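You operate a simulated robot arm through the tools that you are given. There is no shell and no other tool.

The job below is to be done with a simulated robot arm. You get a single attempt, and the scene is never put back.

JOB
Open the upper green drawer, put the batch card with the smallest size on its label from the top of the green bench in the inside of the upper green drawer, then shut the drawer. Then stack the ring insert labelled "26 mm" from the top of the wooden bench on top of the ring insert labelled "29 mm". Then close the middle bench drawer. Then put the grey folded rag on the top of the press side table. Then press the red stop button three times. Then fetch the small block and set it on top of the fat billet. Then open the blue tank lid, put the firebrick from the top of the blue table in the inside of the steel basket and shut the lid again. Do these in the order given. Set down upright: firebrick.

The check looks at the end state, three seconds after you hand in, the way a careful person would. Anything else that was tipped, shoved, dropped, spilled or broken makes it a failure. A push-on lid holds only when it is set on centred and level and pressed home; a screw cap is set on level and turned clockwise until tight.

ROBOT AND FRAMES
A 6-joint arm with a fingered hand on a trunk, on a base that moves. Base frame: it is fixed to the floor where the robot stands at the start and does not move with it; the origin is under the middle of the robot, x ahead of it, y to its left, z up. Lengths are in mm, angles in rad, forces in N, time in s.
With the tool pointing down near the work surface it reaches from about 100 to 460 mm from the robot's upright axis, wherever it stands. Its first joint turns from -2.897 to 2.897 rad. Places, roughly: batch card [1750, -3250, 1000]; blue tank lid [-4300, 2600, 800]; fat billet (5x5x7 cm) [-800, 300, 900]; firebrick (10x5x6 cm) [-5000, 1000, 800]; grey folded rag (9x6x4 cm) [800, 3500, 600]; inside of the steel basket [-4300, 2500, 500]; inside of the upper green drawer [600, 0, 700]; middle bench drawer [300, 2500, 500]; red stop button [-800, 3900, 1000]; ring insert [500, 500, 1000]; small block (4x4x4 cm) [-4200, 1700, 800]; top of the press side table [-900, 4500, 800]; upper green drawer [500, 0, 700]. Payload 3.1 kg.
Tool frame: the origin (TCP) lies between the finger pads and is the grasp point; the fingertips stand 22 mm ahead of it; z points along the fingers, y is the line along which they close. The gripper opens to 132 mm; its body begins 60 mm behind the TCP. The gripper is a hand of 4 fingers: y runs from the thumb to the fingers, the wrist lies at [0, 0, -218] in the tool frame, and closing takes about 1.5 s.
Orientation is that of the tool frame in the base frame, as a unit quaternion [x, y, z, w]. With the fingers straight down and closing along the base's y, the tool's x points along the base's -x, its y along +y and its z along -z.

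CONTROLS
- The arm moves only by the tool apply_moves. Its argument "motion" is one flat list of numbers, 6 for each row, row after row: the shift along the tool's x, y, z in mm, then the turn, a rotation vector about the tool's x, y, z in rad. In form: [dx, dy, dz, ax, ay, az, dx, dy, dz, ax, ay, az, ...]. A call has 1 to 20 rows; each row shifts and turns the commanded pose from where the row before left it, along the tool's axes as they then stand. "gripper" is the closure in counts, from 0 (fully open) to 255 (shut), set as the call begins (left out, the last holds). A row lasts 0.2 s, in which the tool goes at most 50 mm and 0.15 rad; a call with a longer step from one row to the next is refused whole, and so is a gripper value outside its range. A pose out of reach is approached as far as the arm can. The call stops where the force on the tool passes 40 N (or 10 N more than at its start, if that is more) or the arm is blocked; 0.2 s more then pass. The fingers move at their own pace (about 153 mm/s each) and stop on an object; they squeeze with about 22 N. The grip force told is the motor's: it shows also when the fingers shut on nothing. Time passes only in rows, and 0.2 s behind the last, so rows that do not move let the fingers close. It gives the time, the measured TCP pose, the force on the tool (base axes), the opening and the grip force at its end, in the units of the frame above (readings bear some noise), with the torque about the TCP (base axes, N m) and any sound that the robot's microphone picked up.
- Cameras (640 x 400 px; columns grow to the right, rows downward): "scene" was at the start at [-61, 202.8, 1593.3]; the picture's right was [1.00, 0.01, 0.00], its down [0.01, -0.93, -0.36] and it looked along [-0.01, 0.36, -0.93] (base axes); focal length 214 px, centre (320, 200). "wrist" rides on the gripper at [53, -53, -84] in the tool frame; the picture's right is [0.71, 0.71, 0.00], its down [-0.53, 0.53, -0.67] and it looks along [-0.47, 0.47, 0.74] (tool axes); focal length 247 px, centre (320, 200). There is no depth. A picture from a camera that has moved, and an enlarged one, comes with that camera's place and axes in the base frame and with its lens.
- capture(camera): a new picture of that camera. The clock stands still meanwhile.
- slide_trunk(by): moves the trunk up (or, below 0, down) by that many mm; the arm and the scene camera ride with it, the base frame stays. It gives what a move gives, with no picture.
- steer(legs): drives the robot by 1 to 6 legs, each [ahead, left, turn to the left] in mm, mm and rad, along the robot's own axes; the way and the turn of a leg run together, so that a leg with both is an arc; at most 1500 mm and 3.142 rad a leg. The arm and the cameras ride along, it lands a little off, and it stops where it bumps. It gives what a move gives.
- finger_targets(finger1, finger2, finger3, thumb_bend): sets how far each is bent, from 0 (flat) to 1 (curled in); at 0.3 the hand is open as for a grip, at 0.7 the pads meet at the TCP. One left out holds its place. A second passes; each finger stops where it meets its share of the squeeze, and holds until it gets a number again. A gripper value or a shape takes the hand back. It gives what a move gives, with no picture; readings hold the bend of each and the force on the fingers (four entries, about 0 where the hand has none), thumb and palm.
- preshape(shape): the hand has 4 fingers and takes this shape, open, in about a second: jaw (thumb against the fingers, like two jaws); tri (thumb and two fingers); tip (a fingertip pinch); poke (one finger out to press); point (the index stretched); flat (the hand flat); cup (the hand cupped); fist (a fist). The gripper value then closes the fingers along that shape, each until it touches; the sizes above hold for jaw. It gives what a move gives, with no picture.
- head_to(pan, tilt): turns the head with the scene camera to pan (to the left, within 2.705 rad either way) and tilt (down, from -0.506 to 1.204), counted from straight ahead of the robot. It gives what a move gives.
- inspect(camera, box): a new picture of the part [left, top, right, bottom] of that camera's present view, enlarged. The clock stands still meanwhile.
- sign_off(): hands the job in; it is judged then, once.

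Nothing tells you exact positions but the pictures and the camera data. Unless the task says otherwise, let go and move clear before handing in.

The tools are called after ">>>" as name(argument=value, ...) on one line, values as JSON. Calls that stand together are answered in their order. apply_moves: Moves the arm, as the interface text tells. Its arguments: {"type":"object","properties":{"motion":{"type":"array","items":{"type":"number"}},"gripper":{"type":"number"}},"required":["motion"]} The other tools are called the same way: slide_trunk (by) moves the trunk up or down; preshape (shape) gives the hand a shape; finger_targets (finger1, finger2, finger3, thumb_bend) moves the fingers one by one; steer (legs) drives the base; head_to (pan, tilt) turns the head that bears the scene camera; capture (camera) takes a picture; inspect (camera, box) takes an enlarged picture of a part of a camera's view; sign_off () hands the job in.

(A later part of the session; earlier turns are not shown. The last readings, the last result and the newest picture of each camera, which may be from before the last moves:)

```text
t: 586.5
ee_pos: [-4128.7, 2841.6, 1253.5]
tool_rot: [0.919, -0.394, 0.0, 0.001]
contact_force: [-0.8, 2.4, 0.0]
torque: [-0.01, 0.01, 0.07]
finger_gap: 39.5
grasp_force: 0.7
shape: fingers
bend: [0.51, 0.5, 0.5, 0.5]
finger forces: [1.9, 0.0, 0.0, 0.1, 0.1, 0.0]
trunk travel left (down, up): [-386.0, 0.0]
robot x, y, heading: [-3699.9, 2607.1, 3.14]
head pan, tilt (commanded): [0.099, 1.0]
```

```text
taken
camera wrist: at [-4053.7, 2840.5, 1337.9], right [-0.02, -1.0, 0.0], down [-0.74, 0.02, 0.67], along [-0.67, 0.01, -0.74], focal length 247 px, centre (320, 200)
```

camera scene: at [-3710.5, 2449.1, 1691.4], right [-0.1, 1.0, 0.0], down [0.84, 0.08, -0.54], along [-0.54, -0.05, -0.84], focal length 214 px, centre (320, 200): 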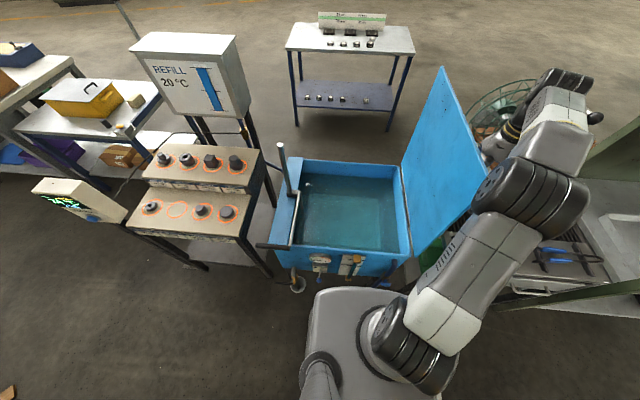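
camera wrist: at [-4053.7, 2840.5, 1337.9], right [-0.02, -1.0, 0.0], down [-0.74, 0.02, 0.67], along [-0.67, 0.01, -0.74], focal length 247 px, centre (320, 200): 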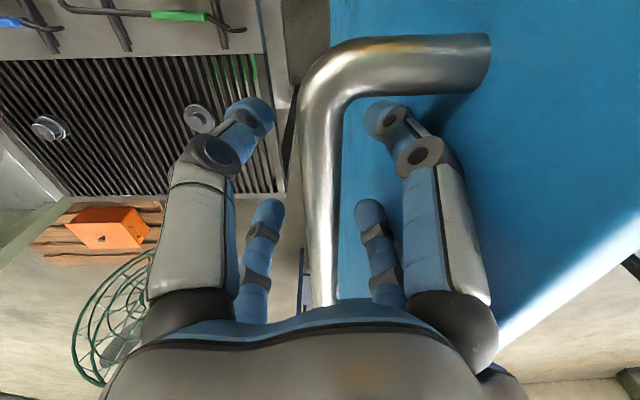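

>>> apply_moves(motion=[0, 0, -12, 0, 0, 0, 0, 0, -12, 0, 0, 0, 0, 0, -12, 0, 0, 0, 0, 0, -12, 0, 0, 0])

>>> capture(camera="wrist")

>>> capture(camera="scene")

```text
t: 587.5
ee_pos: [-4127.7, 2841.3, 1300.3]
tool_rot: [0.919, -0.393, 0.001, 0.001]
contact_force: [-0.1, 1.2, -0.1]
torque: [0.0, -0.01, 0.01]
finger_gap: 40.0
grasp_force: 0.4
shape: fingers
bend: [0.51, 0.5, 0.5, 0.5]
finger forces: [0.9, 0.0, 0.0, 0.0, 0.0, 0.0]
trunk travel left (down, up): [-386.0, 0.0]
robot x, y, heading: [-3699.0, 2600.8, 3.14]
head pan, tilt (commanded): [0.099, 1.0]
```

```text
taken
camera wrist: at [-4053.2, 2840.7, 1385.1], right [-0.02, -1.0, 0.0], down [-0.74, 0.02, 0.67], along [-0.67, 0.01, -0.74], focal length 247 px, centre (320, 200)
```

wrist: 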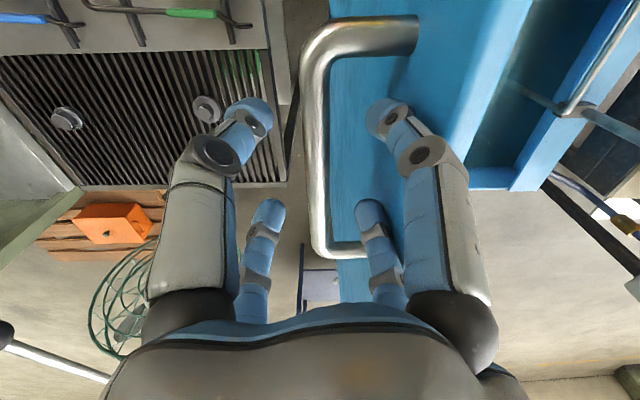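

```text
taken
camera scene: at [-3710.6, 2448.6, 1691.4], right [-0.1, 1.0, 0.0], down [0.84, 0.08, -0.54], along [-0.54, -0.05, -0.84], focal length 214 px, centre (320, 200)
```

scene: 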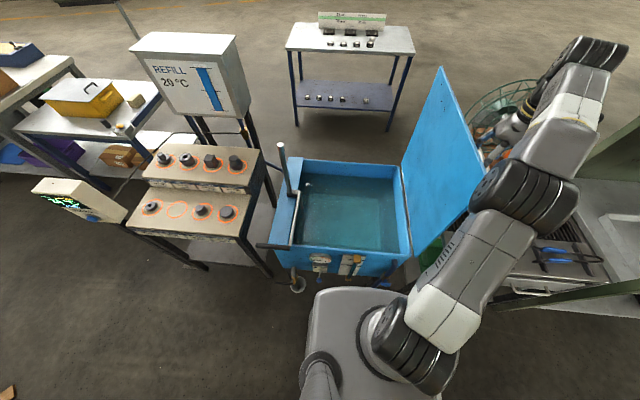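

The lid stays open by itself. I raise a bit more and retract toward the robot.

>>> apply_moves(motion=[0, 0, -12, 0, 0, 0, 0, 0, -10, 0, 0, 0])

>>> apply_moves(motion=[17, -19, 0, 0, 0, 0, 17, -19, 0, 0, 0, 0, 17, -19, 0, 0, 0, 0, 17, -19, 0, 0, 0, 0, 17, -19, 0, 0, 0, 0, 17, -19, 0, 0, 0, 0])

>>> capture(camera="scene")

>>> capture(camera="wrist")

```text
t: 588.1
ee_pos: [-4128.1, 2842.2, 1321.8]
tool_rot: [0.919, -0.393, 0.0, 0.001]
contact_force: [-0.1, 1.3, 0.5]
torque: [0.01, -0.02, -0.04]
finger_gap: 39.8
grasp_force: 0.2
shape: fingers
bend: [0.51, 0.5, 0.5, 0.5]
finger forces: [0.9, 0.0, 0.0, 0.1, 0.1, 0.0]
trunk travel left (down, up): [-386.0, 0.0]
robot x, y, heading: [-3702.4, 2605.1, 3.139]
head pan, tilt (commanded): [0.099, 1.0]
```

```text
t: 589.5
ee_pos: [-3972.8, 2846.2, 1322.7]
tool_rot: [0.92, -0.392, -0.001, 0.001]
contact_force: [0.8, 0.6, -0.2]
torque: [-0.01, 0.0, 0.01]
finger_gap: 40.2
grasp_force: 0.1
shape: fingers
bend: [0.5, 0.5, 0.5, 0.5]
finger forces: [0.1, 0.0, 0.1, 0.0, 0.0, 0.0]
trunk travel left (down, up): [-386.0, 0.0]
robot x, y, heading: [-3702.3, 2603.5, 3.141]
head pan, tilt (commanded): [0.099, 1.0]
```

```text
taken
camera scene: at [-3708.9, 2447.6, 1691.3], right [-0.1, 1.0, 0.0], down [0.84, 0.08, -0.54], along [-0.54, -0.05, -0.84], focal length 214 px, centre (320, 200)
```

scene: 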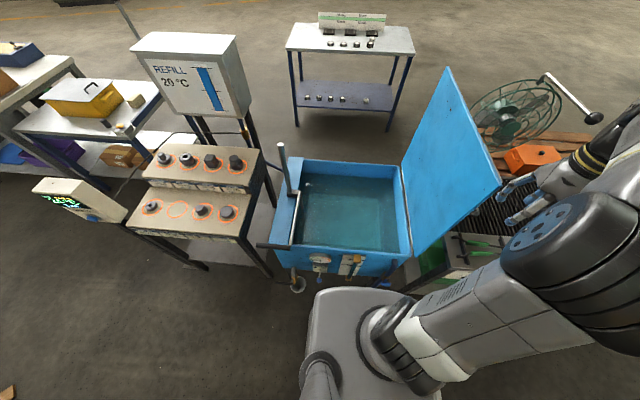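

```text
taken
camera wrist: at [-3898.1, 2843.9, 1407.7], right [-0.02, -1.0, 0.0], down [-0.74, 0.02, 0.67], along [-0.67, 0.02, -0.74], focal length 247 px, centre (320, 200)
```

wrist: 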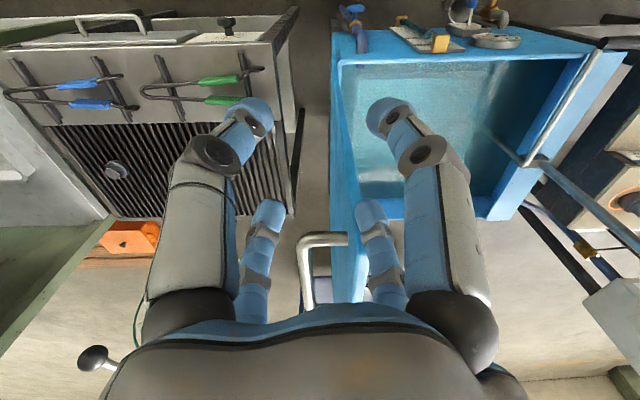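

The lid is upright and open. I look into the tank for the steel basket.

>>> inspect(camera="scene", box=[250, 120, 430, 300])

>>> inspect(camera="wrist", box=[320, 0, 640, 230])

```text
2.22 times, centred on (340, 210) of scene
camera zoom: at [-3708.9, 2447.6, 1691.3], right [-0.1, 1.0, 0.0], down [0.84, 0.08, -0.54], along [-0.54, -0.05, -0.84], focal length 477 px, centre (276, 178)
```

zoom: 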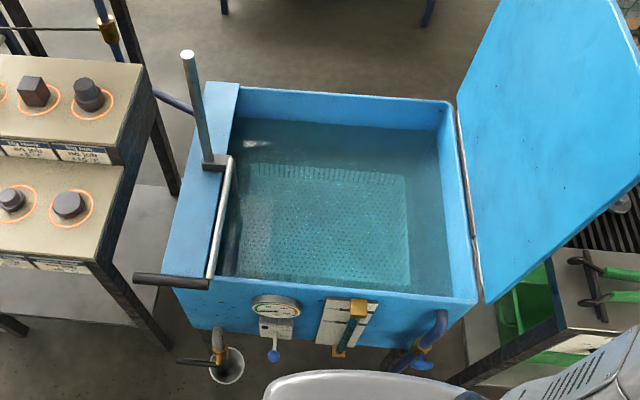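

```text
1.74 times, centred on (480, 115) of wrist
camera zoom: at [-3898.1, 2843.9, 1407.7], right [-0.02, -1.0, 0.0], down [-0.74, 0.02, 0.67], along [-0.67, 0.02, -0.74], focal length 430 px, centre (42, 348)
```

zoom: 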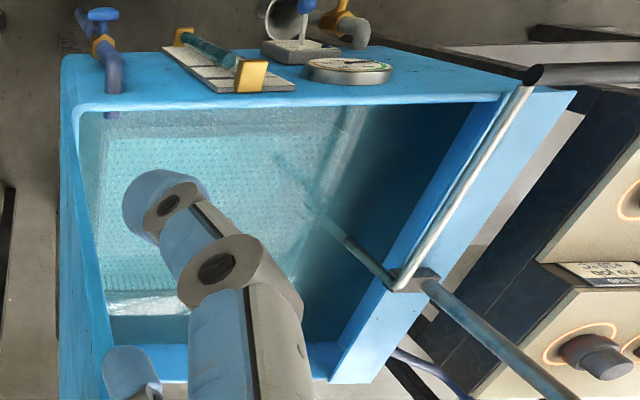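

The perforated steel basket is submerged in the tank. Now the firebrick: I back off, centre the arm, and go to look at the blue table.

>>> steer(legs=[[-200, 0, 0]])

>>> apply_moves(motion=[28.9, 27.6, 15, 0, 0, 0, 28.9, 27.6, 15, 0, 0, 0, 28.9, 27.6, 15, 0, 0, 0, 28.9, 27.6, 15, 0, 0, 0, 28.9, 27.6, 15, 0, 0, 0, 28.9, 27.6, 15, 0, 0, 0], gripper=0)

>>> steer(legs=[[0, 1300, 0], [0, 300, 0]])

>>> head_to(pan=0.0, tilt=0.65)

>>> capture(camera="scene")

```text
t: 591.1
ee_pos: [-3773.0, 2846.1, 1322.2]
tool_rot: [0.92, -0.393, -0.001, 0.001]
contact_force: [-0.5, -0.4, -0.4]
torque: [-0.01, 0.02, -0.02]
finger_gap: 40.2
grasp_force: 0.1
shape: fingers
bend: [0.5, 0.5, 0.5, 0.5]
finger forces: [0.1, 0.0, 0.0, 0.1, 0.1, 0.1]
trunk travel left (down, up): [-386.0, 0.0]
robot x, y, heading: [-3498.0, 2602.7, 3.14]
head pan, tilt (commanded): [0.099, 1.0]
```

```text
t: 592.5
ee_pos: [-3771.5, 2604.5, 1234.0]
tool_rot: [0.919, -0.394, 0.0, 0.0]
contact_force: [0.6, 1.2, -0.3]
torque: [0.0, -0.03, 0.0]
finger_gap: 131.9
grasp_force: 0.0
shape: jaw
bend: [0.3, 0.3, 0.3, 0.3]
finger forces: [0.0, 0.0, 0.0, 0.0, 0.1, 0.1]
trunk travel left (down, up): [-386.0, 0.0]
robot x, y, heading: [-3498.3, 2604.0, 3.139]
head pan, tilt (commanded): [0.099, 1.0]
```

```text
t: 600.8
ee_pos: [-3797.2, 1004.6, 1233.3]
tool_rot: [0.914, -0.406, 0.001, 0.0]
contact_force: [0.6, 0.2, 0.2]
torque: [0.01, -0.02, 0.02]
finger_gap: 131.9
grasp_force: 0.1
shape: jaw
bend: [0.3, 0.3, 0.3, 0.3]
finger forces: [0.0, 0.0, 0.1, 0.0, 0.0, 0.0]
trunk travel left (down, up): [-386.0, 0.0]
robot x, y, heading: [-3521.0, 992.6, 3.113]
head pan, tilt (commanded): [0.099, 1.0]
```

```text
t: 601.6
ee_pos: [-3798.4, 1004.0, 1234.5]
tool_rot: [0.914, -0.406, 0.0, 0.0]
contact_force: [-0.1, 0.3, -0.4]
torque: [-0.03, 0.02, 0.0]
finger_gap: 132.1
grasp_force: 0.1
shape: jaw
bend: [0.3, 0.3, 0.3, 0.3]
finger forces: [0.0, 0.0, 0.1, 0.0, 0.1, 0.0]
trunk travel left (down, up): [-386.0, 0.0]
robot x, y, heading: [-3528.0, 993.1, 3.114]
head pan, tilt (commanded): [0.0, 0.649]
```

```text
taken
camera scene: at [-3555.5, 846.7, 1719.0], right [0.03, 1.0, 0.0], down [0.6, -0.02, -0.8], along [-0.8, 0.02, -0.61], focal length 214 px, centre (320, 200)
```

scene: 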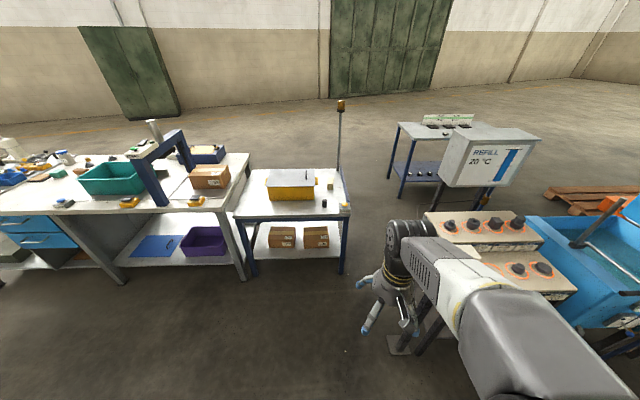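

>>> inspect(camera="scene", box=[215, 140, 435, 300])

>>> inspect(camera="scene", box=[290, 160, 370, 230])

```text
2.50 times, centred on (325, 220) of scene
camera zoom: at [-3555.5, 846.7, 1719.0], right [0.03, 1.0, 0.0], down [0.6, -0.02, -0.8], along [-0.8, 0.02, -0.61], focal length 536 px, centre (308, 150)
```

zoom: 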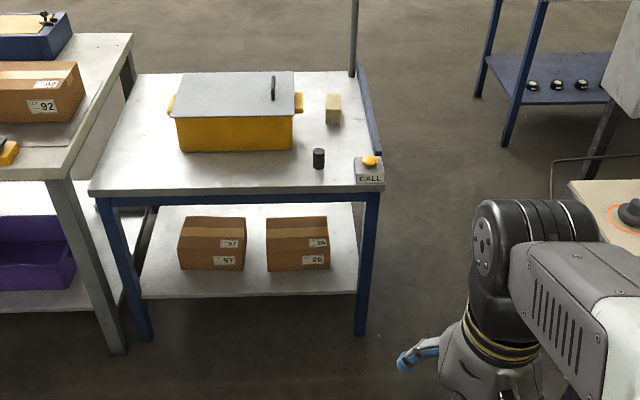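

```text
5.71 times, centred on (330, 195) of scene
camera zoom: at [-3555.5, 846.7, 1719.0], right [0.03, 1.0, 0.0], down [0.6, -0.02, -0.8], along [-0.8, 0.02, -0.61], focal length 1226 px, centre (263, 229)
```

zoom: 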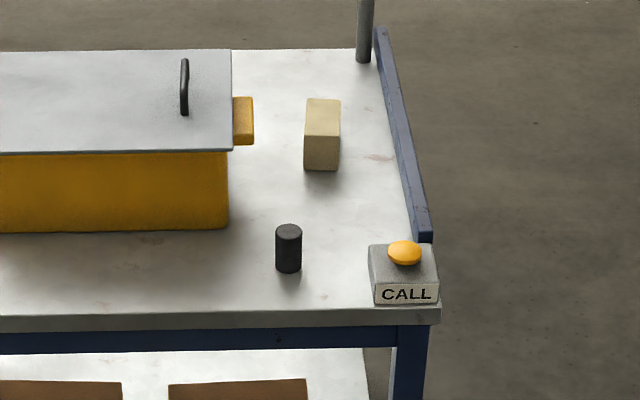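

The firebrick (long axis along x, 10×5 base, 6 high) is at about (−5042, 970) on the table, some 350 mm behind its near edge. It needs a slightly forward-tilted hand to reach. I drive to the table.

>>> steer(legs=[[0, 0, 0.028], [800, 22, 0]])

>>> head_to(pan=0.15, tilt=0.95)

>>> capture(camera="scene")

```text
t: 606.2
ee_pos: [-4593.8, 987.0, 1232.8]
tool_rot: [0.916, -0.401, 0.0, 0.001]
contact_force: [0.9, 0.6, 0.5]
torque: [-0.02, 0.02, -0.02]
finger_gap: 131.8
grasp_force: 0.1
shape: jaw
bend: [0.3, 0.3, 0.3, 0.3]
finger forces: [0.0, 0.0, 0.1, 0.0, 0.1, 0.0]
trunk travel left (down, up): [-386.0, 0.0]
robot x, y, heading: [-4321.3, 979.0, 3.126]
head pan, tilt (commanded): [0.0, 0.649]
```

```text
t: 607.0
ee_pos: [-4593.9, 987.6, 1232.9]
tool_rot: [0.916, -0.401, -0.001, 0.0]
contact_force: [0.2, -0.2, 0.6]
torque: [0.02, -0.03, 0.03]
finger_gap: 131.9
grasp_force: 0.1
shape: jaw
bend: [0.3, 0.3, 0.3, 0.3]
finger forces: [0.0, 0.1, 0.0, 0.1, 0.0, 0.0]
trunk travel left (down, up): [-386.0, 0.0]
robot x, y, heading: [-4319.4, 979.0, 3.124]
head pan, tilt (commanded): [0.15, 0.949]
```

```text
taken
camera scene: at [-4335.1, 820.3, 1695.0], right [-0.13, 0.99, 0.0], down [0.81, 0.11, -0.58], along [-0.58, -0.08, -0.81], focal length 214 px, centre (320, 200)
```

scene: 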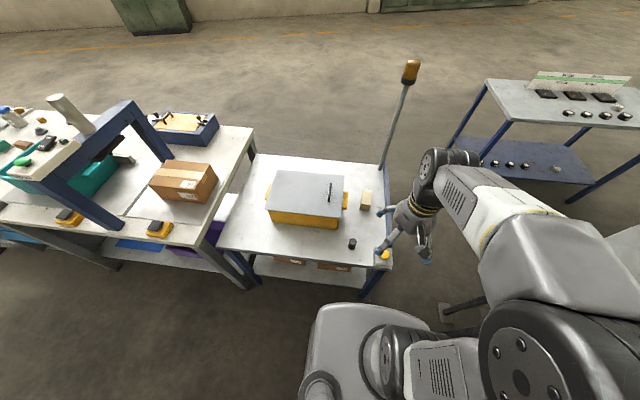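

>>> inspect(camera="scene", box=[240, 150, 420, 320])

>>> capture(camera="wrist")

```text
2.35 times, centred on (330, 235) of scene
camera zoom: at [-4335.1, 820.3, 1695.0], right [-0.13, 0.99, 0.0], down [0.81, 0.11, -0.58], along [-0.58, -0.08, -0.81], focal length 505 px, centre (296, 118)
```

zoom: 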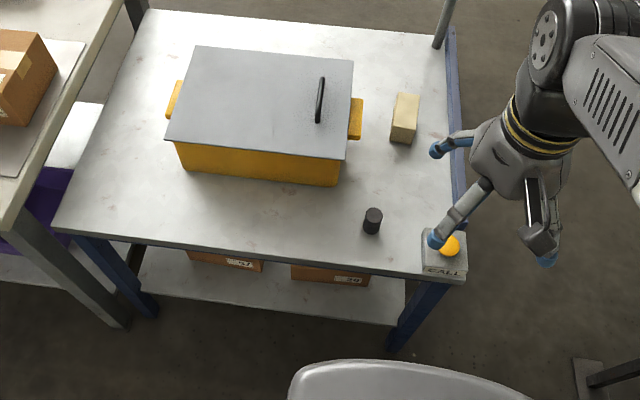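

```text
taken
camera wrist: at [-4519.4, 984.5, 1318.3], right [-0.04, -1.0, 0.0], down [-0.74, 0.03, 0.67], along [-0.67, 0.02, -0.74], focal length 247 px, centre (320, 200)
```

wrist: 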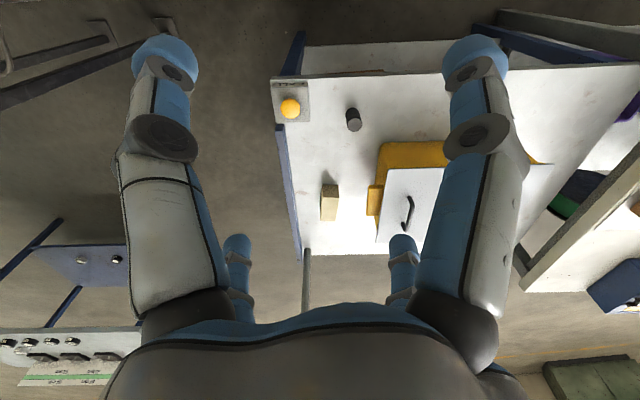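

>>> inspect(camera="wrist", box=[270, 80, 420, 260])

```text
2.22 times, centred on (345, 170) of wrist
camera zoom: at [-4519.4, 984.5, 1318.3], right [-0.04, -1.0, 0.0], down [-0.74, 0.03, 0.67], along [-0.67, 0.02, -0.74], focal length 549 px, centre (264, 267)
```

zoom: 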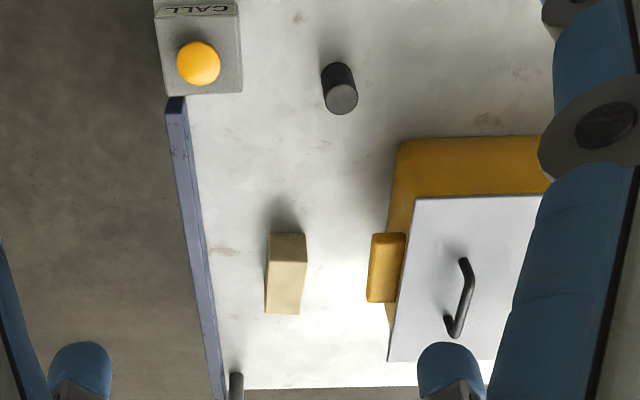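

Brick top centre ≈ (−5040, 975, 783), aligned with the room. I move closer, straighten the yaw, tilt the hand 22° forward, and set a thumb–finger pinch with the other fingers spread.

>>> steer(legs=[[70, 0, 0.016]])

>>> apply_moves(motion=[0, 0, 0, 0, 0, -0.1377, 0, 0, 0, 0, 0, -0.1377, 0, 0, 0, 0, 0, -0.1377, 0, 0, 0, 0, 0, -0.1377, 0, 0, 0, 0, 0, -0.1377, 0, 0, 0, 0, 0, -0.1377, 0, 0, 0, 0, -0.128, 0, 0, 0, 0, 0, -0.128, 0, 0, 0, 0, 0, -0.128, 0])

>>> preshape(shape="tip")

>>> slide_trunk(by=-236)

>>> capture(camera="wrist")

```text
t: 608.0
ee_pos: [-4666.7, 983.0, 1232.1]
tool_rot: [0.92, -0.393, 0.001, 0.0]
contact_force: [-0.5, 0.7, 0.0]
torque: [0.03, -0.03, -0.01]
finger_gap: 131.8
grasp_force: 0.1
shape: jaw
bend: [0.3, 0.3, 0.3, 0.3]
finger forces: [0.0, 0.1, 0.0, 0.0, 0.0, 0.1]
trunk travel left (down, up): [-386.0, 0.0]
robot x, y, heading: [-4390.8, 982.0, 3.145]
head pan, tilt (commanded): [0.15, 0.949]
```

```text
t: 610.0
ee_pos: [-4664.3, 981.9, 1233.5]
tool_rot: [0.981, 0.009, -0.192, 0.001]
contact_force: [0.7, -0.3, 0.6]
torque: [0.0, 0.0, -0.02]
finger_gap: 132.1
grasp_force: 0.1
shape: jaw
bend: [0.3, 0.3, 0.3, 0.3]
finger forces: [0.1, 0.1, 0.0, 0.0, 0.0, 0.1]
trunk travel left (down, up): [-386.0, 0.0]
robot x, y, heading: [-4390.0, 981.9, 3.143]
head pan, tilt (commanded): [0.15, 0.949]
```

```text
t: 611.0
ee_pos: [-4665.2, 982.8, 1232.9]
tool_rot: [0.982, 0.01, -0.19, 0.003]
contact_force: [0.3, 0.1, -0.2]
torque: [-0.04, 0.01, 0.02]
finger_gap: 131.8
grasp_force: 0.1
shape: tip
bend: [0.11, 0.3, 0.11, 0.3]
finger forces: [0.1, 0.1, 0.0, 0.1, 0.0, 0.1]
trunk travel left (down, up): [-386.0, 0.0]
robot x, y, heading: [-4391.1, 978.2, 3.145]
head pan, tilt (commanded): [0.15, 0.949]
```

```text
t: 613.4
ee_pos: [-4664.7, 981.9, 997.1]
tool_rot: [0.982, 0.01, -0.19, 0.003]
contact_force: [0.8, 0.0, -0.6]
torque: [0.02, 0.02, 0.0]
finger_gap: 131.8
grasp_force: 0.0
shape: tip
bend: [0.11, 0.3, 0.11, 0.3]
finger forces: [0.0, 0.0, 0.1, 0.0, 0.0, 0.0]
trunk travel left (down, up): [-150.0, 236.0]
robot x, y, heading: [-4390.8, 980.8, 3.139]
head pan, tilt (commanded): [0.15, 0.949]
```

```text
taken
camera wrist: at [-4585.8, 1038.3, 1057.1], right [0.67, -0.69, -0.26], down [-0.23, -0.53, 0.82], along [-0.71, -0.49, -0.51], focal length 247 px, centre (320, 200)
```

wrist: 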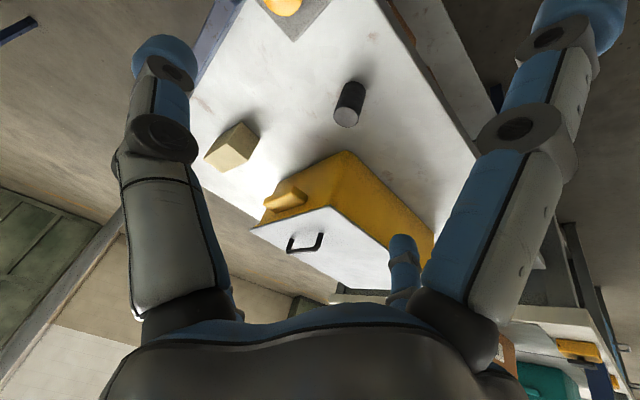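

>>> finger_targets(finger1=0.0, finger2=0.32, finger3=0.0, thumb_bend=0.32)

>>> apply_moves(motion=[-34, 0, 21.8, 0, 0, 0, -34, 0, 21.8, 0, 0, 0, -34, 0, 21.8, 0, 0, 0, -34, 0, 21.8, 0, 0, 0, -34, 0, 21.8, 0, 0, 0, -34, 0, 21.8, 0, 0, 0, -34, 0, 21.8, 0, 0, 0, -34, 0, 21.8, 0, 0, 0])

>>> capture(camera="wrist")

>>> capture(camera="scene")

```text
t: 614.4
ee_pos: [-4664.1, 982.9, 997.6]
tool_rot: [0.982, 0.01, -0.191, 0.002]
contact_force: [-0.1, -1.1, -1.0]
torque: [-0.03, -0.01, 0.02]
finger_gap: 106.6
grasp_force: 0.0
shape: fingers
bend: [0.01, 0.32, 0.01, 0.32]
finger forces: [0.1, 0.0, 0.0, 0.0, 0.0, 0.0]
trunk travel left (down, up): [-150.0, 236.0]
robot x, y, heading: [-4392.3, 980.1, 3.141]
head pan, tilt (commanded): [0.15, 0.949]
```

```text
t: 616.2
ee_pos: [-4984.2, 977.5, 936.5]
tool_rot: [0.982, 0.01, -0.188, 0.004]
contact_force: [0.1, -0.1, 0.1]
torque: [0.0, -0.01, -0.01]
finger_gap: 106.9
grasp_force: 0.0
shape: fingers
bend: [0.01, 0.32, 0.01, 0.32]
finger forces: [0.0, 0.1, 0.1, 0.0, 0.0, 0.1]
trunk travel left (down, up): [-150.0, 236.0]
robot x, y, heading: [-4393.0, 977.5, 3.139]
head pan, tilt (commanded): [0.15, 0.949]
```

```text
taken
camera wrist: at [-4905.1, 1033.4, 995.9], right [0.67, -0.69, -0.26], down [-0.23, -0.53, 0.82], along [-0.71, -0.49, -0.51], focal length 247 px, centre (320, 200)
```

wrist: 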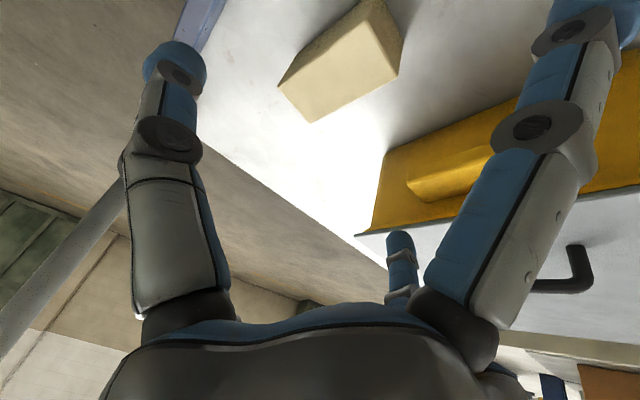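

```text
taken
camera scene: at [-4404.8, 820.7, 1459.8], right [-0.15, 0.99, 0.0], down [0.8, 0.12, -0.58], along [-0.57, -0.09, -0.81], focal length 214 px, centre (320, 200)
```

scene: 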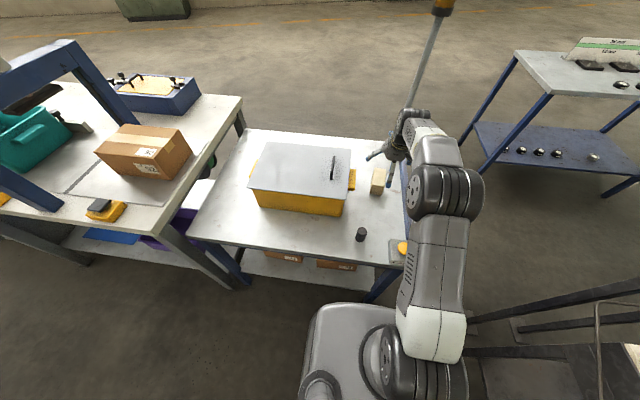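

>>> inspect(camera="wrist", box=[250, 0, 430, 140])

>>> inspect(camera="scene", box=[330, 90, 450, 280])

```text
2.86 times, centred on (340, 70) of wrist
camera zoom: at [-4905.1, 1033.4, 995.9], right [0.67, -0.69, -0.26], down [-0.23, -0.53, 0.82], along [-0.71, -0.49, -0.51], focal length 706 px, centre (263, 571)
```

zoom: 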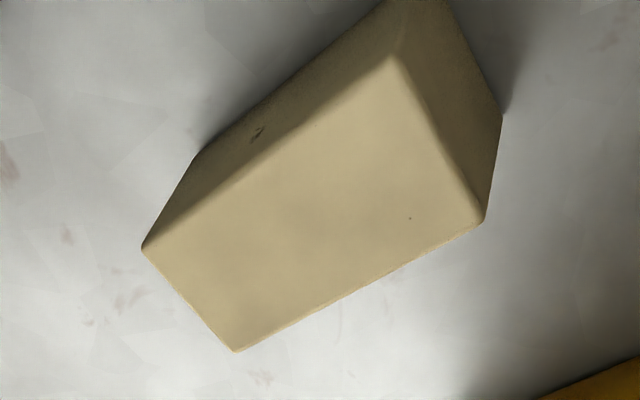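

```text
2.11 times, centred on (390, 185) of scene
camera zoom: at [-4404.8, 820.7, 1459.8], right [-0.15, 0.99, 0.0], down [0.8, 0.12, -0.58], along [-0.57, -0.09, -0.81], focal length 452 px, centre (173, 232)
```

zoom: 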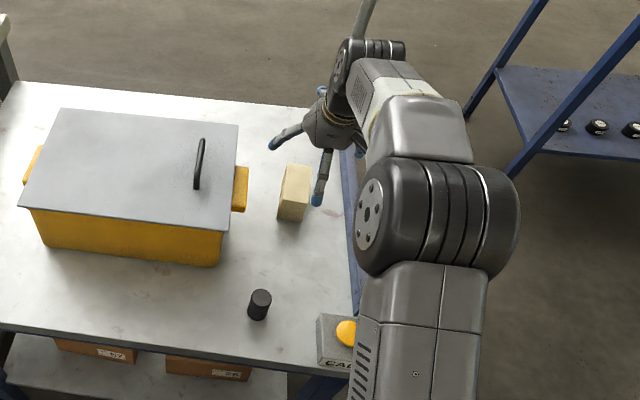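

The brick is turned about 7° relative to the hand; I align the yaw and move down part way.

>>> apply_moves(motion=[0, 0, 0, 0.0465, 0, 0.115, 5.2, 1.7, 35.4, 0, 0, 0, 5.2, 1.7, 35.4, 0, 0, 0, 5.2, 1.7, 35.4, 0, 0, 0])

>>> capture(camera="wrist")

>>> inspect(camera="scene", box=[330, 110, 450, 230])

```text
t: 617.2
ee_pos: [-5008.4, 975.5, 834.5]
tool_rot: [0.98, -0.051, -0.19, -0.009]
contact_force: [-0.7, 0.2, 0.0]
torque: [0.01, 0.01, -0.05]
finger_gap: 106.7
grasp_force: 0.0
shape: fingers
bend: [0.01, 0.32, 0.01, 0.32]
finger forces: [0.1, 0.0, 0.0, 0.1, 0.0, 0.0]
trunk travel left (down, up): [-150.0, 236.0]
robot x, y, heading: [-4391.6, 982.2, 3.139]
head pan, tilt (commanded): [0.15, 0.949]
```

```text
taken
camera wrist: at [-4922.8, 1020.2, 892.9], right [0.58, -0.77, -0.26], down [-0.29, -0.5, 0.82], along [-0.76, -0.4, -0.51], focal length 247 px, centre (320, 200)
```

wrist: 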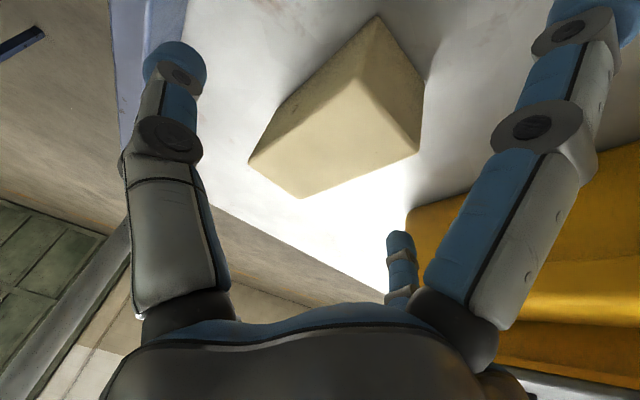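

```text
3.33 times, centred on (390, 170) of scene
camera zoom: at [-4404.2, 820.7, 1459.8], right [-0.15, 0.99, 0.0], down [0.8, 0.12, -0.58], along [-0.58, -0.09, -0.81], focal length 715 px, centre (87, 300)
```

zoom: 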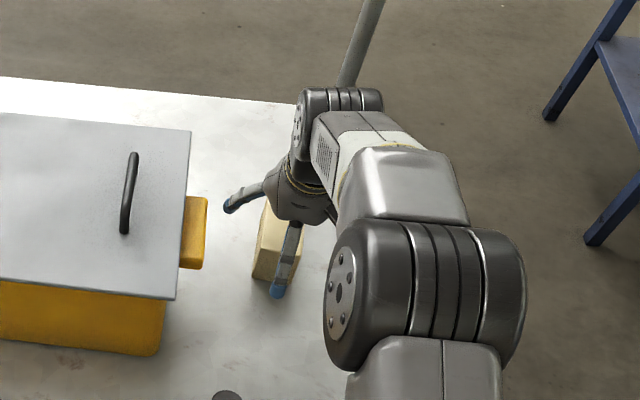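

>>> apply_moves(motion=[2.4, 0.9, 16.1, 0, 0, 0, 2.4, 0.9, 16.1, 0, 0, 0, 2.4, 0.9, 14, 0, 0, 0])

>>> capture(camera="wrist")

```text
t: 618.0
ee_pos: [-5020.1, 972.6, 789.8]
tool_rot: [0.98, -0.051, -0.191, -0.009]
contact_force: [0.1, 0.0, 0.4]
torque: [0.01, -0.01, 0.0]
finger_gap: 106.5
grasp_force: 0.0
shape: fingers
bend: [0.01, 0.32, 0.01, 0.32]
finger forces: [0.0, 0.1, 0.0, 0.1, 0.0, 0.0]
trunk travel left (down, up): [-150.0, 236.0]
robot x, y, heading: [-4392.2, 979.4, 3.139]
head pan, tilt (commanded): [0.15, 0.949]
```

```text
taken
camera wrist: at [-4933.7, 1018.0, 848.5], right [0.58, -0.77, -0.26], down [-0.29, -0.5, 0.82], along [-0.76, -0.4, -0.51], focal length 247 px, centre (320, 200)
```

wrist: 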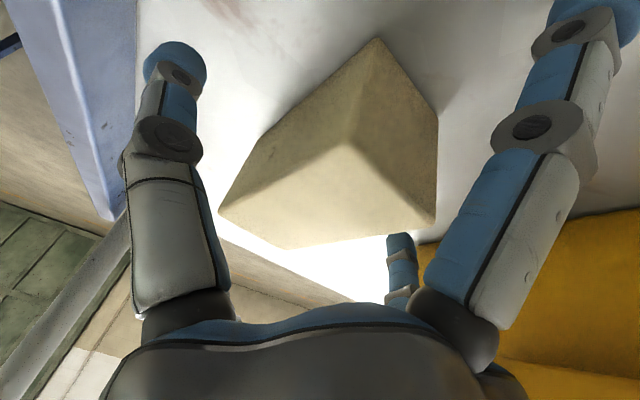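

>>> apply_moves(motion=[2.6, 0, 6.5, 0, 0, 0])

>>> finger_targets(finger2=0.75, thumb_bend=0.75)

>>> capture(camera="wrist")

>>> inspect(camera="scene", box=[330, 110, 450, 230])

```text
t: 618.4
ee_pos: [-5018.7, 973.3, 782.6]
tool_rot: [0.98, -0.052, -0.19, -0.009]
contact_force: [-1.0, 0.3, -0.2]
torque: [0.0, -0.03, 0.0]
finger_gap: 106.8
grasp_force: 0.0
shape: fingers
bend: [0.0, 0.32, 0.01, 0.32]
finger forces: [0.1, 0.1, 0.1, 0.0, 0.1, 0.0]
trunk travel left (down, up): [-150.0, 236.0]
robot x, y, heading: [-4391.4, 977.7, 3.139]
head pan, tilt (commanded): [0.15, 0.949]
```

```text
t: 619.4
ee_pos: [-5018.5, 973.8, 781.4]
tool_rot: [0.98, -0.052, -0.191, -0.01]
contact_force: [0.8, 1.5, 2.1]
torque: [-0.04, 0.04, -0.01]
finger_gap: 86.7
grasp_force: 12.0
shape: fingers
bend: [0.0, 0.5, 0.01, 0.65]
finger forces: [0.1, 11.0, 0.0, 0.0, 12.7, 0.0]
trunk travel left (down, up): [-150.0, 236.0]
robot x, y, heading: [-4388.9, 981.4, 3.143]
head pan, tilt (commanded): [0.15, 0.949]
```

```text
taken
camera wrist: at [-4933.0, 1018.4, 841.0], right [0.58, -0.77, -0.26], down [-0.29, -0.5, 0.82], along [-0.76, -0.4, -0.51], focal length 247 px, centre (320, 200)
```

wrist: 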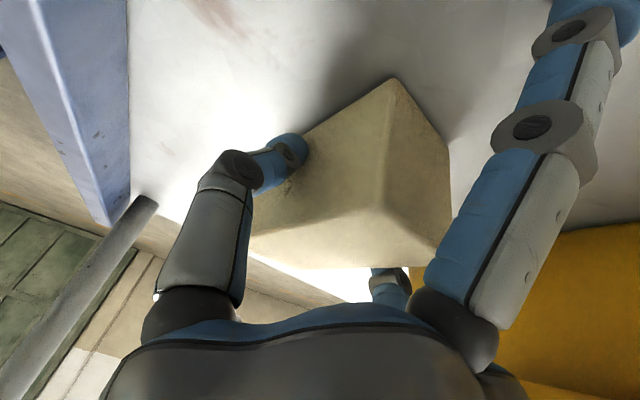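

```text
3.33 times, centred on (390, 170) of scene
camera zoom: at [-4403.3, 821.0, 1459.9], right [-0.15, 0.99, 0.0], down [0.8, 0.12, -0.58], along [-0.58, -0.09, -0.81], focal length 715 px, centre (87, 300)
```

zoom: 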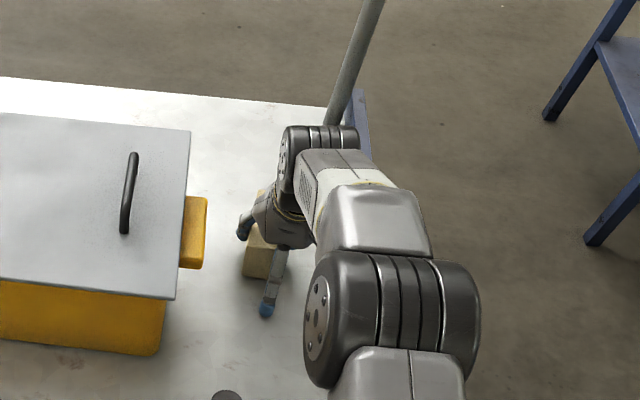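

The pinch is about 11 mm off the brick's centre of gravity, so it could swing. I open, shift forward and grip again at its middle.

>>> finger_targets(finger2=0.35, thumb_bend=0.35)

>>> apply_moves(motion=[-11.2, 0.2, 4.5, 0, 0, 0, 0, 0, 0, 0, 0, 0])

>>> capture(camera="wrist")

```text
t: 620.4
ee_pos: [-5017.7, 972.6, 781.2]
tool_rot: [0.98, -0.051, -0.191, -0.009]
contact_force: [-0.8, 0.3, 0.3]
torque: [-0.01, 0.0, 0.02]
finger_gap: 103.9
grasp_force: 0.1
shape: fingers
bend: [0.0, 0.35, 0.01, 0.35]
finger forces: [0.0, 0.0, 0.0, 0.0, 0.1, 0.0]
trunk travel left (down, up): [-150.0, 236.0]
robot x, y, heading: [-4392.5, 978.4, 3.143]
head pan, tilt (commanded): [0.15, 0.949]
```

```text
t: 621.0
ee_pos: [-5030.3, 974.4, 781.7]
tool_rot: [0.98, -0.052, -0.19, -0.009]
contact_force: [0.3, -0.2, -0.1]
torque: [0.01, 0.0, 0.0]
finger_gap: 104.1
grasp_force: 0.0
shape: fingers
bend: [0.0, 0.35, 0.01, 0.35]
finger forces: [0.0, 0.1, 0.1, 0.0, 0.0, 0.1]
trunk travel left (down, up): [-150.0, 236.0]
robot x, y, heading: [-4393.1, 978.1, 3.144]
head pan, tilt (commanded): [0.15, 0.949]
```

```text
taken
camera wrist: at [-4945.1, 1019.8, 841.2], right [0.58, -0.77, -0.26], down [-0.29, -0.5, 0.82], along [-0.76, -0.4, -0.51], focal length 247 px, centre (320, 200)
```

wrist: 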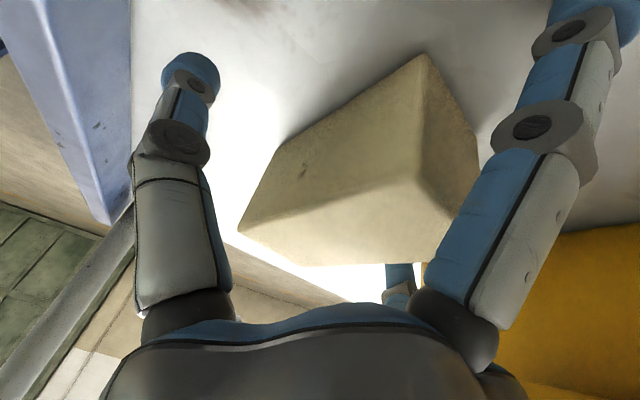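

The first grip pushed the brick ~12 mm toward −y; I shift the hand accordingly and grip again.

>>> apply_moves(motion=[1.1, 11.9, -0.6, 0, 0, 0, 0, 0, 0, 0, 0, 0])

>>> inspect(camera="wrist", box=[200, 30, 520, 300])

```text
t: 621.6
ee_pos: [-5032.7, 962.8, 781.7]
tool_rot: [0.98, -0.052, -0.191, -0.009]
contact_force: [-0.1, 0.1, 0.3]
torque: [0.03, -0.01, -0.02]
finger_gap: 104.0
grasp_force: 0.1
shape: fingers
bend: [0.0, 0.35, 0.01, 0.35]
finger forces: [0.0, 0.0, 0.0, 0.0, 0.0, 0.0]
trunk travel left (down, up): [-150.0, 236.0]
robot x, y, heading: [-4389.9, 980.9, 3.144]
head pan, tilt (commanded): [0.15, 0.949]
```

```text
1.48 times, centred on (360, 165) of wrist
camera zoom: at [-4945.9, 1007.6, 840.6], right [0.58, -0.77, -0.26], down [-0.29, -0.5, 0.82], along [-0.76, -0.4, -0.51], focal length 366 px, centre (261, 252)
```

zoom: 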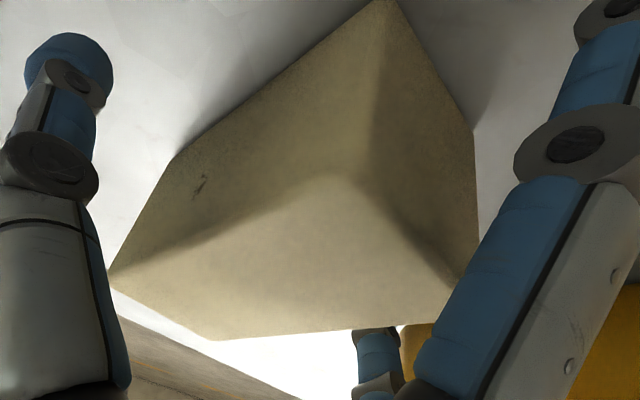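

>>> apply_moves(motion=[0.3, 3.5, -0.2, 0, 0, 0])

>>> finger_targets(finger2=0.78, thumb_bend=0.78)

>>> capture(camera="wrist")

```text
t: 622.0
ee_pos: [-5032.1, 959.3, 782.2]
tool_rot: [0.98, -0.051, -0.191, -0.009]
contact_force: [0.0, 0.2, 0.6]
torque: [-0.02, 0.02, 0.0]
finger_gap: 104.0
grasp_force: 0.2
shape: fingers
bend: [0.0, 0.35, 0.01, 0.35]
finger forces: [0.0, 0.0, 0.0, 0.0, 0.0, 0.1]
trunk travel left (down, up): [-150.0, 236.0]
robot x, y, heading: [-4393.1, 983.3, 3.139]
head pan, tilt (commanded): [0.15, 0.949]
```

```text
t: 623.0
ee_pos: [-5033.3, 958.1, 782.9]
tool_rot: [0.98, -0.052, -0.191, -0.01]
contact_force: [-1.2, 1.4, 1.9]
torque: [-0.08, 0.04, -0.05]
finger_gap: 86.4
grasp_force: 13.0
shape: fingers
bend: [0.0, 0.49, 0.01, 0.66]
finger forces: [0.0, 12.8, 0.0, 0.1, 14.1, 0.0]
trunk travel left (down, up): [-150.0, 236.0]
robot x, y, heading: [-4393.3, 977.7, 3.138]
head pan, tilt (commanded): [0.15, 0.949]
```

```text
taken
camera wrist: at [-4946.1, 1004.2, 841.1], right [0.58, -0.77, -0.26], down [-0.29, -0.5, 0.82], along [-0.76, -0.4, -0.51], focal length 247 px, centre (320, 200)
```

wrist: 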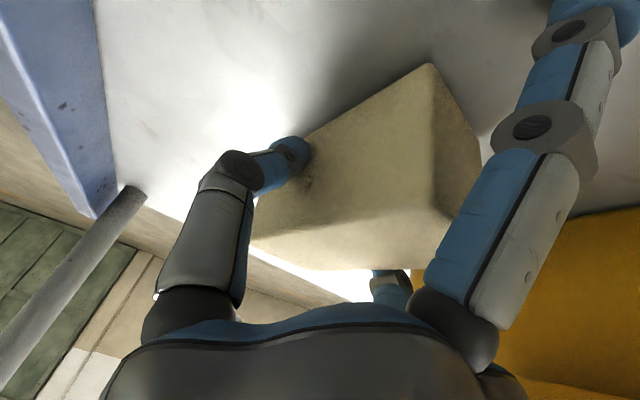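

Gripped at its middle. Lifting gently to see whether it stays level.

>>> apply_moves(motion=[-2.2, 0, -5.6, 0, 0, 0, -3, 0, -7.4, 0, 0, 0, -3.8, 0, -9.3, 0, 0, 0, -3.8, 0, -9.3, 0, 0, 0, 0, 0, 0, 0, 0, 0])

>>> capture(camera="wrist")

>>> inspect(camera="scene", box=[330, 110, 450, 230])

```text
t: 624.2
ee_pos: [-5032.6, 959.5, 817.2]
tool_rot: [0.98, -0.051, -0.191, -0.009]
contact_force: [0.6, 0.5, -3.7]
torque: [0.04, 0.03, -0.03]
finger_gap: 86.1
grasp_force: 13.3
shape: fingers
bend: [0.0, 0.49, 0.01, 0.66]
finger forces: [0.0, 13.6, 0.0, 0.0, 13.5, 0.0]
trunk travel left (down, up): [-150.0, 236.0]
robot x, y, heading: [-4389.7, 976.5, 3.139]
head pan, tilt (commanded): [0.15, 0.949]
```

```text
taken
camera wrist: at [-4946.5, 1003.8, 875.4], right [0.58, -0.77, -0.26], down [-0.29, -0.5, 0.82], along [-0.76, -0.4, -0.51], focal length 247 px, centre (320, 200)
```

wrist: 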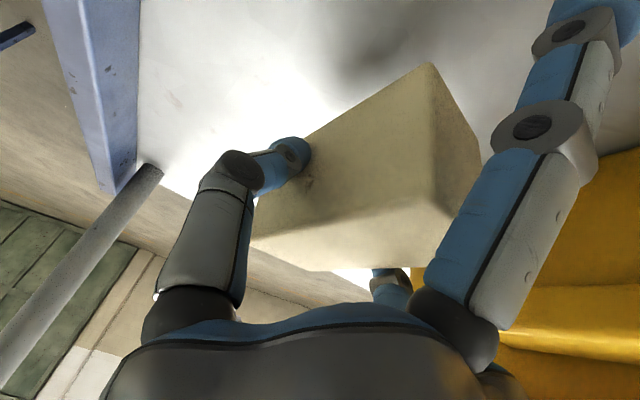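

```text
3.33 times, centred on (390, 170) of scene
camera zoom: at [-4404.1, 820.7, 1459.8], right [-0.15, 0.99, 0.0], down [0.8, 0.12, -0.58], along [-0.58, -0.09, -0.81], focal length 715 px, centre (87, 300)
```

zoom: 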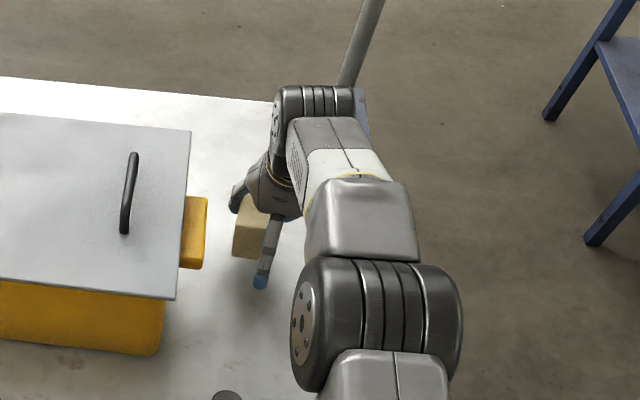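

The brick stays level and steady. Raising and retracting.

>>> slide_trunk(by=150)

>>> apply_moves(motion=[33.4, -4, -20.6, 0, 0, 0, 33.4, -4, -20.6, 0, 0, 0, 33.4, -4, -20.6, 0, 0, 0, 33.4, -4, -20.6, 0, 0, 0, 33.4, -4, -20.6, 0, 0, 0, 33.4, -4, -20.6, 0, 0, 0, 33.4, -4, -20.6, 0, 0, 0, 33.4, -4, -20.6, 0, 0, 0, 33.4, -4, -20.6, 0, 0, 0])

>>> capture(camera="wrist")

```text
t: 626.0
ee_pos: [-5030.6, 958.1, 966.0]
tool_rot: [0.98, -0.051, -0.192, -0.009]
contact_force: [-0.1, 0.5, -3.5]
torque: [0.05, 0.0, 0.01]
finger_gap: 86.2
grasp_force: 13.0
shape: fingers
bend: [0.0, 0.49, 0.01, 0.66]
finger forces: [0.0, 13.6, 0.0, 0.0, 13.4, 0.0]
trunk travel left (down, up): [-300.0, 86.0]
robot x, y, heading: [-4392.4, 984.3, 3.145]
head pan, tilt (commanded): [0.15, 0.949]
```

```text
t: 628.0
ee_pos: [-4701.7, 956.1, 1030.8]
tool_rot: [0.98, -0.052, -0.19, -0.01]
contact_force: [0.2, -0.6, -3.1]
torque: [0.03, 0.02, 0.06]
finger_gap: 86.4
grasp_force: 13.6
shape: fingers
bend: [0.0, 0.49, 0.01, 0.66]
finger forces: [0.1, 13.5, 0.0, 0.0, 13.3, 0.1]
out of reach, approached as far as the arm can: row 9
trunk travel left (down, up): [-300.0, 86.0]
robot x, y, heading: [-4390.6, 980.2, 3.141]
head pan, tilt (commanded): [0.15, 0.949]
```

```text
taken
camera wrist: at [-4616.6, 1001.1, 1089.5], right [0.58, -0.77, -0.26], down [-0.29, -0.5, 0.82], along [-0.76, -0.4, -0.51], focal length 247 px, centre (320, 200)
```

wrist: 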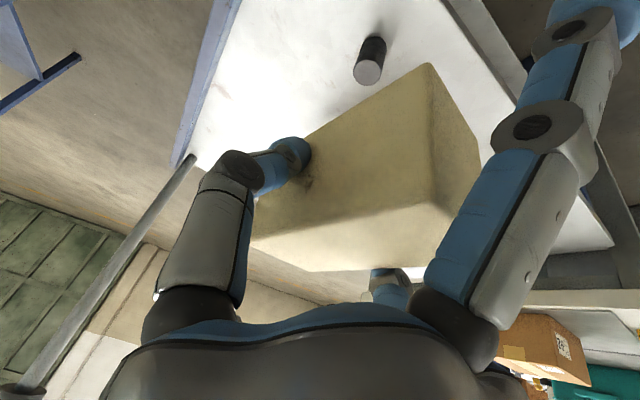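

Now back to the tank.

>>> steer(legs=[[-880, 0, 0], [0, -800, 0], [0, -770, 0]])

>>> head_to(pan=0.15, tilt=0.9)

>>> capture(camera="scene")

>>> capture(camera="wrist")

```text
t: 640.2
ee_pos: [-3839.3, 2515.4, 1031.1]
tool_rot: [0.981, -0.045, -0.189, -0.007]
contact_force: [0.2, 0.6, -2.8]
torque: [0.07, -0.01, 0.03]
finger_gap: 86.4
grasp_force: 13.5
shape: fingers
bend: [0.0, 0.49, 0.01, 0.66]
finger forces: [0.0, 13.5, 0.0, 0.0, 13.3, 0.0]
trunk travel left (down, up): [-300.0, 86.0]
robot x, y, heading: [-3529.9, 2540.5, -3.133]
head pan, tilt (commanded): [0.15, 0.949]
```

```text
t: 640.8
ee_pos: [-3839.4, 2514.4, 1031.7]
tool_rot: [0.981, -0.045, -0.189, -0.009]
contact_force: [-0.3, 0.2, -2.2]
torque: [0.06, 0.0, -0.01]
finger_gap: 86.4
grasp_force: 13.4
shape: fingers
bend: [0.0, 0.49, 0.01, 0.66]
finger forces: [0.0, 13.6, 0.0, 0.1, 13.3, 0.1]
trunk travel left (down, up): [-300.0, 86.0]
robot x, y, heading: [-3530.1, 2544.9, -3.132]
head pan, tilt (commanded): [0.15, 0.901]
```

```text
taken
camera scene: at [-3542.1, 2382.5, 1612.6], right [-0.16, 0.99, 0.0], down [0.77, 0.13, -0.62], along [-0.61, -0.1, -0.78], focal length 214 px, centre (320, 200)
```

scene: 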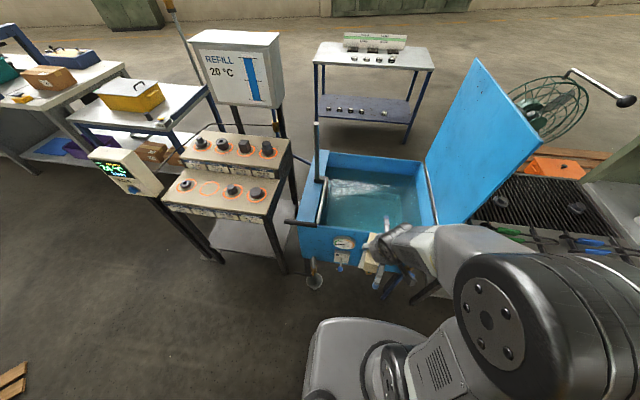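

```text
taken
camera wrist: at [-3755.5, 2560.5, 1089.5], right [0.59, -0.76, -0.26], down [-0.29, -0.5, 0.82], along [-0.76, -0.41, -0.51], focal length 247 px, centre (320, 200)
```

wrist: 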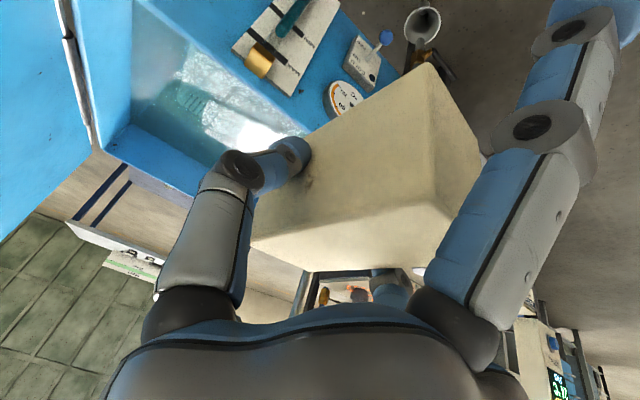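

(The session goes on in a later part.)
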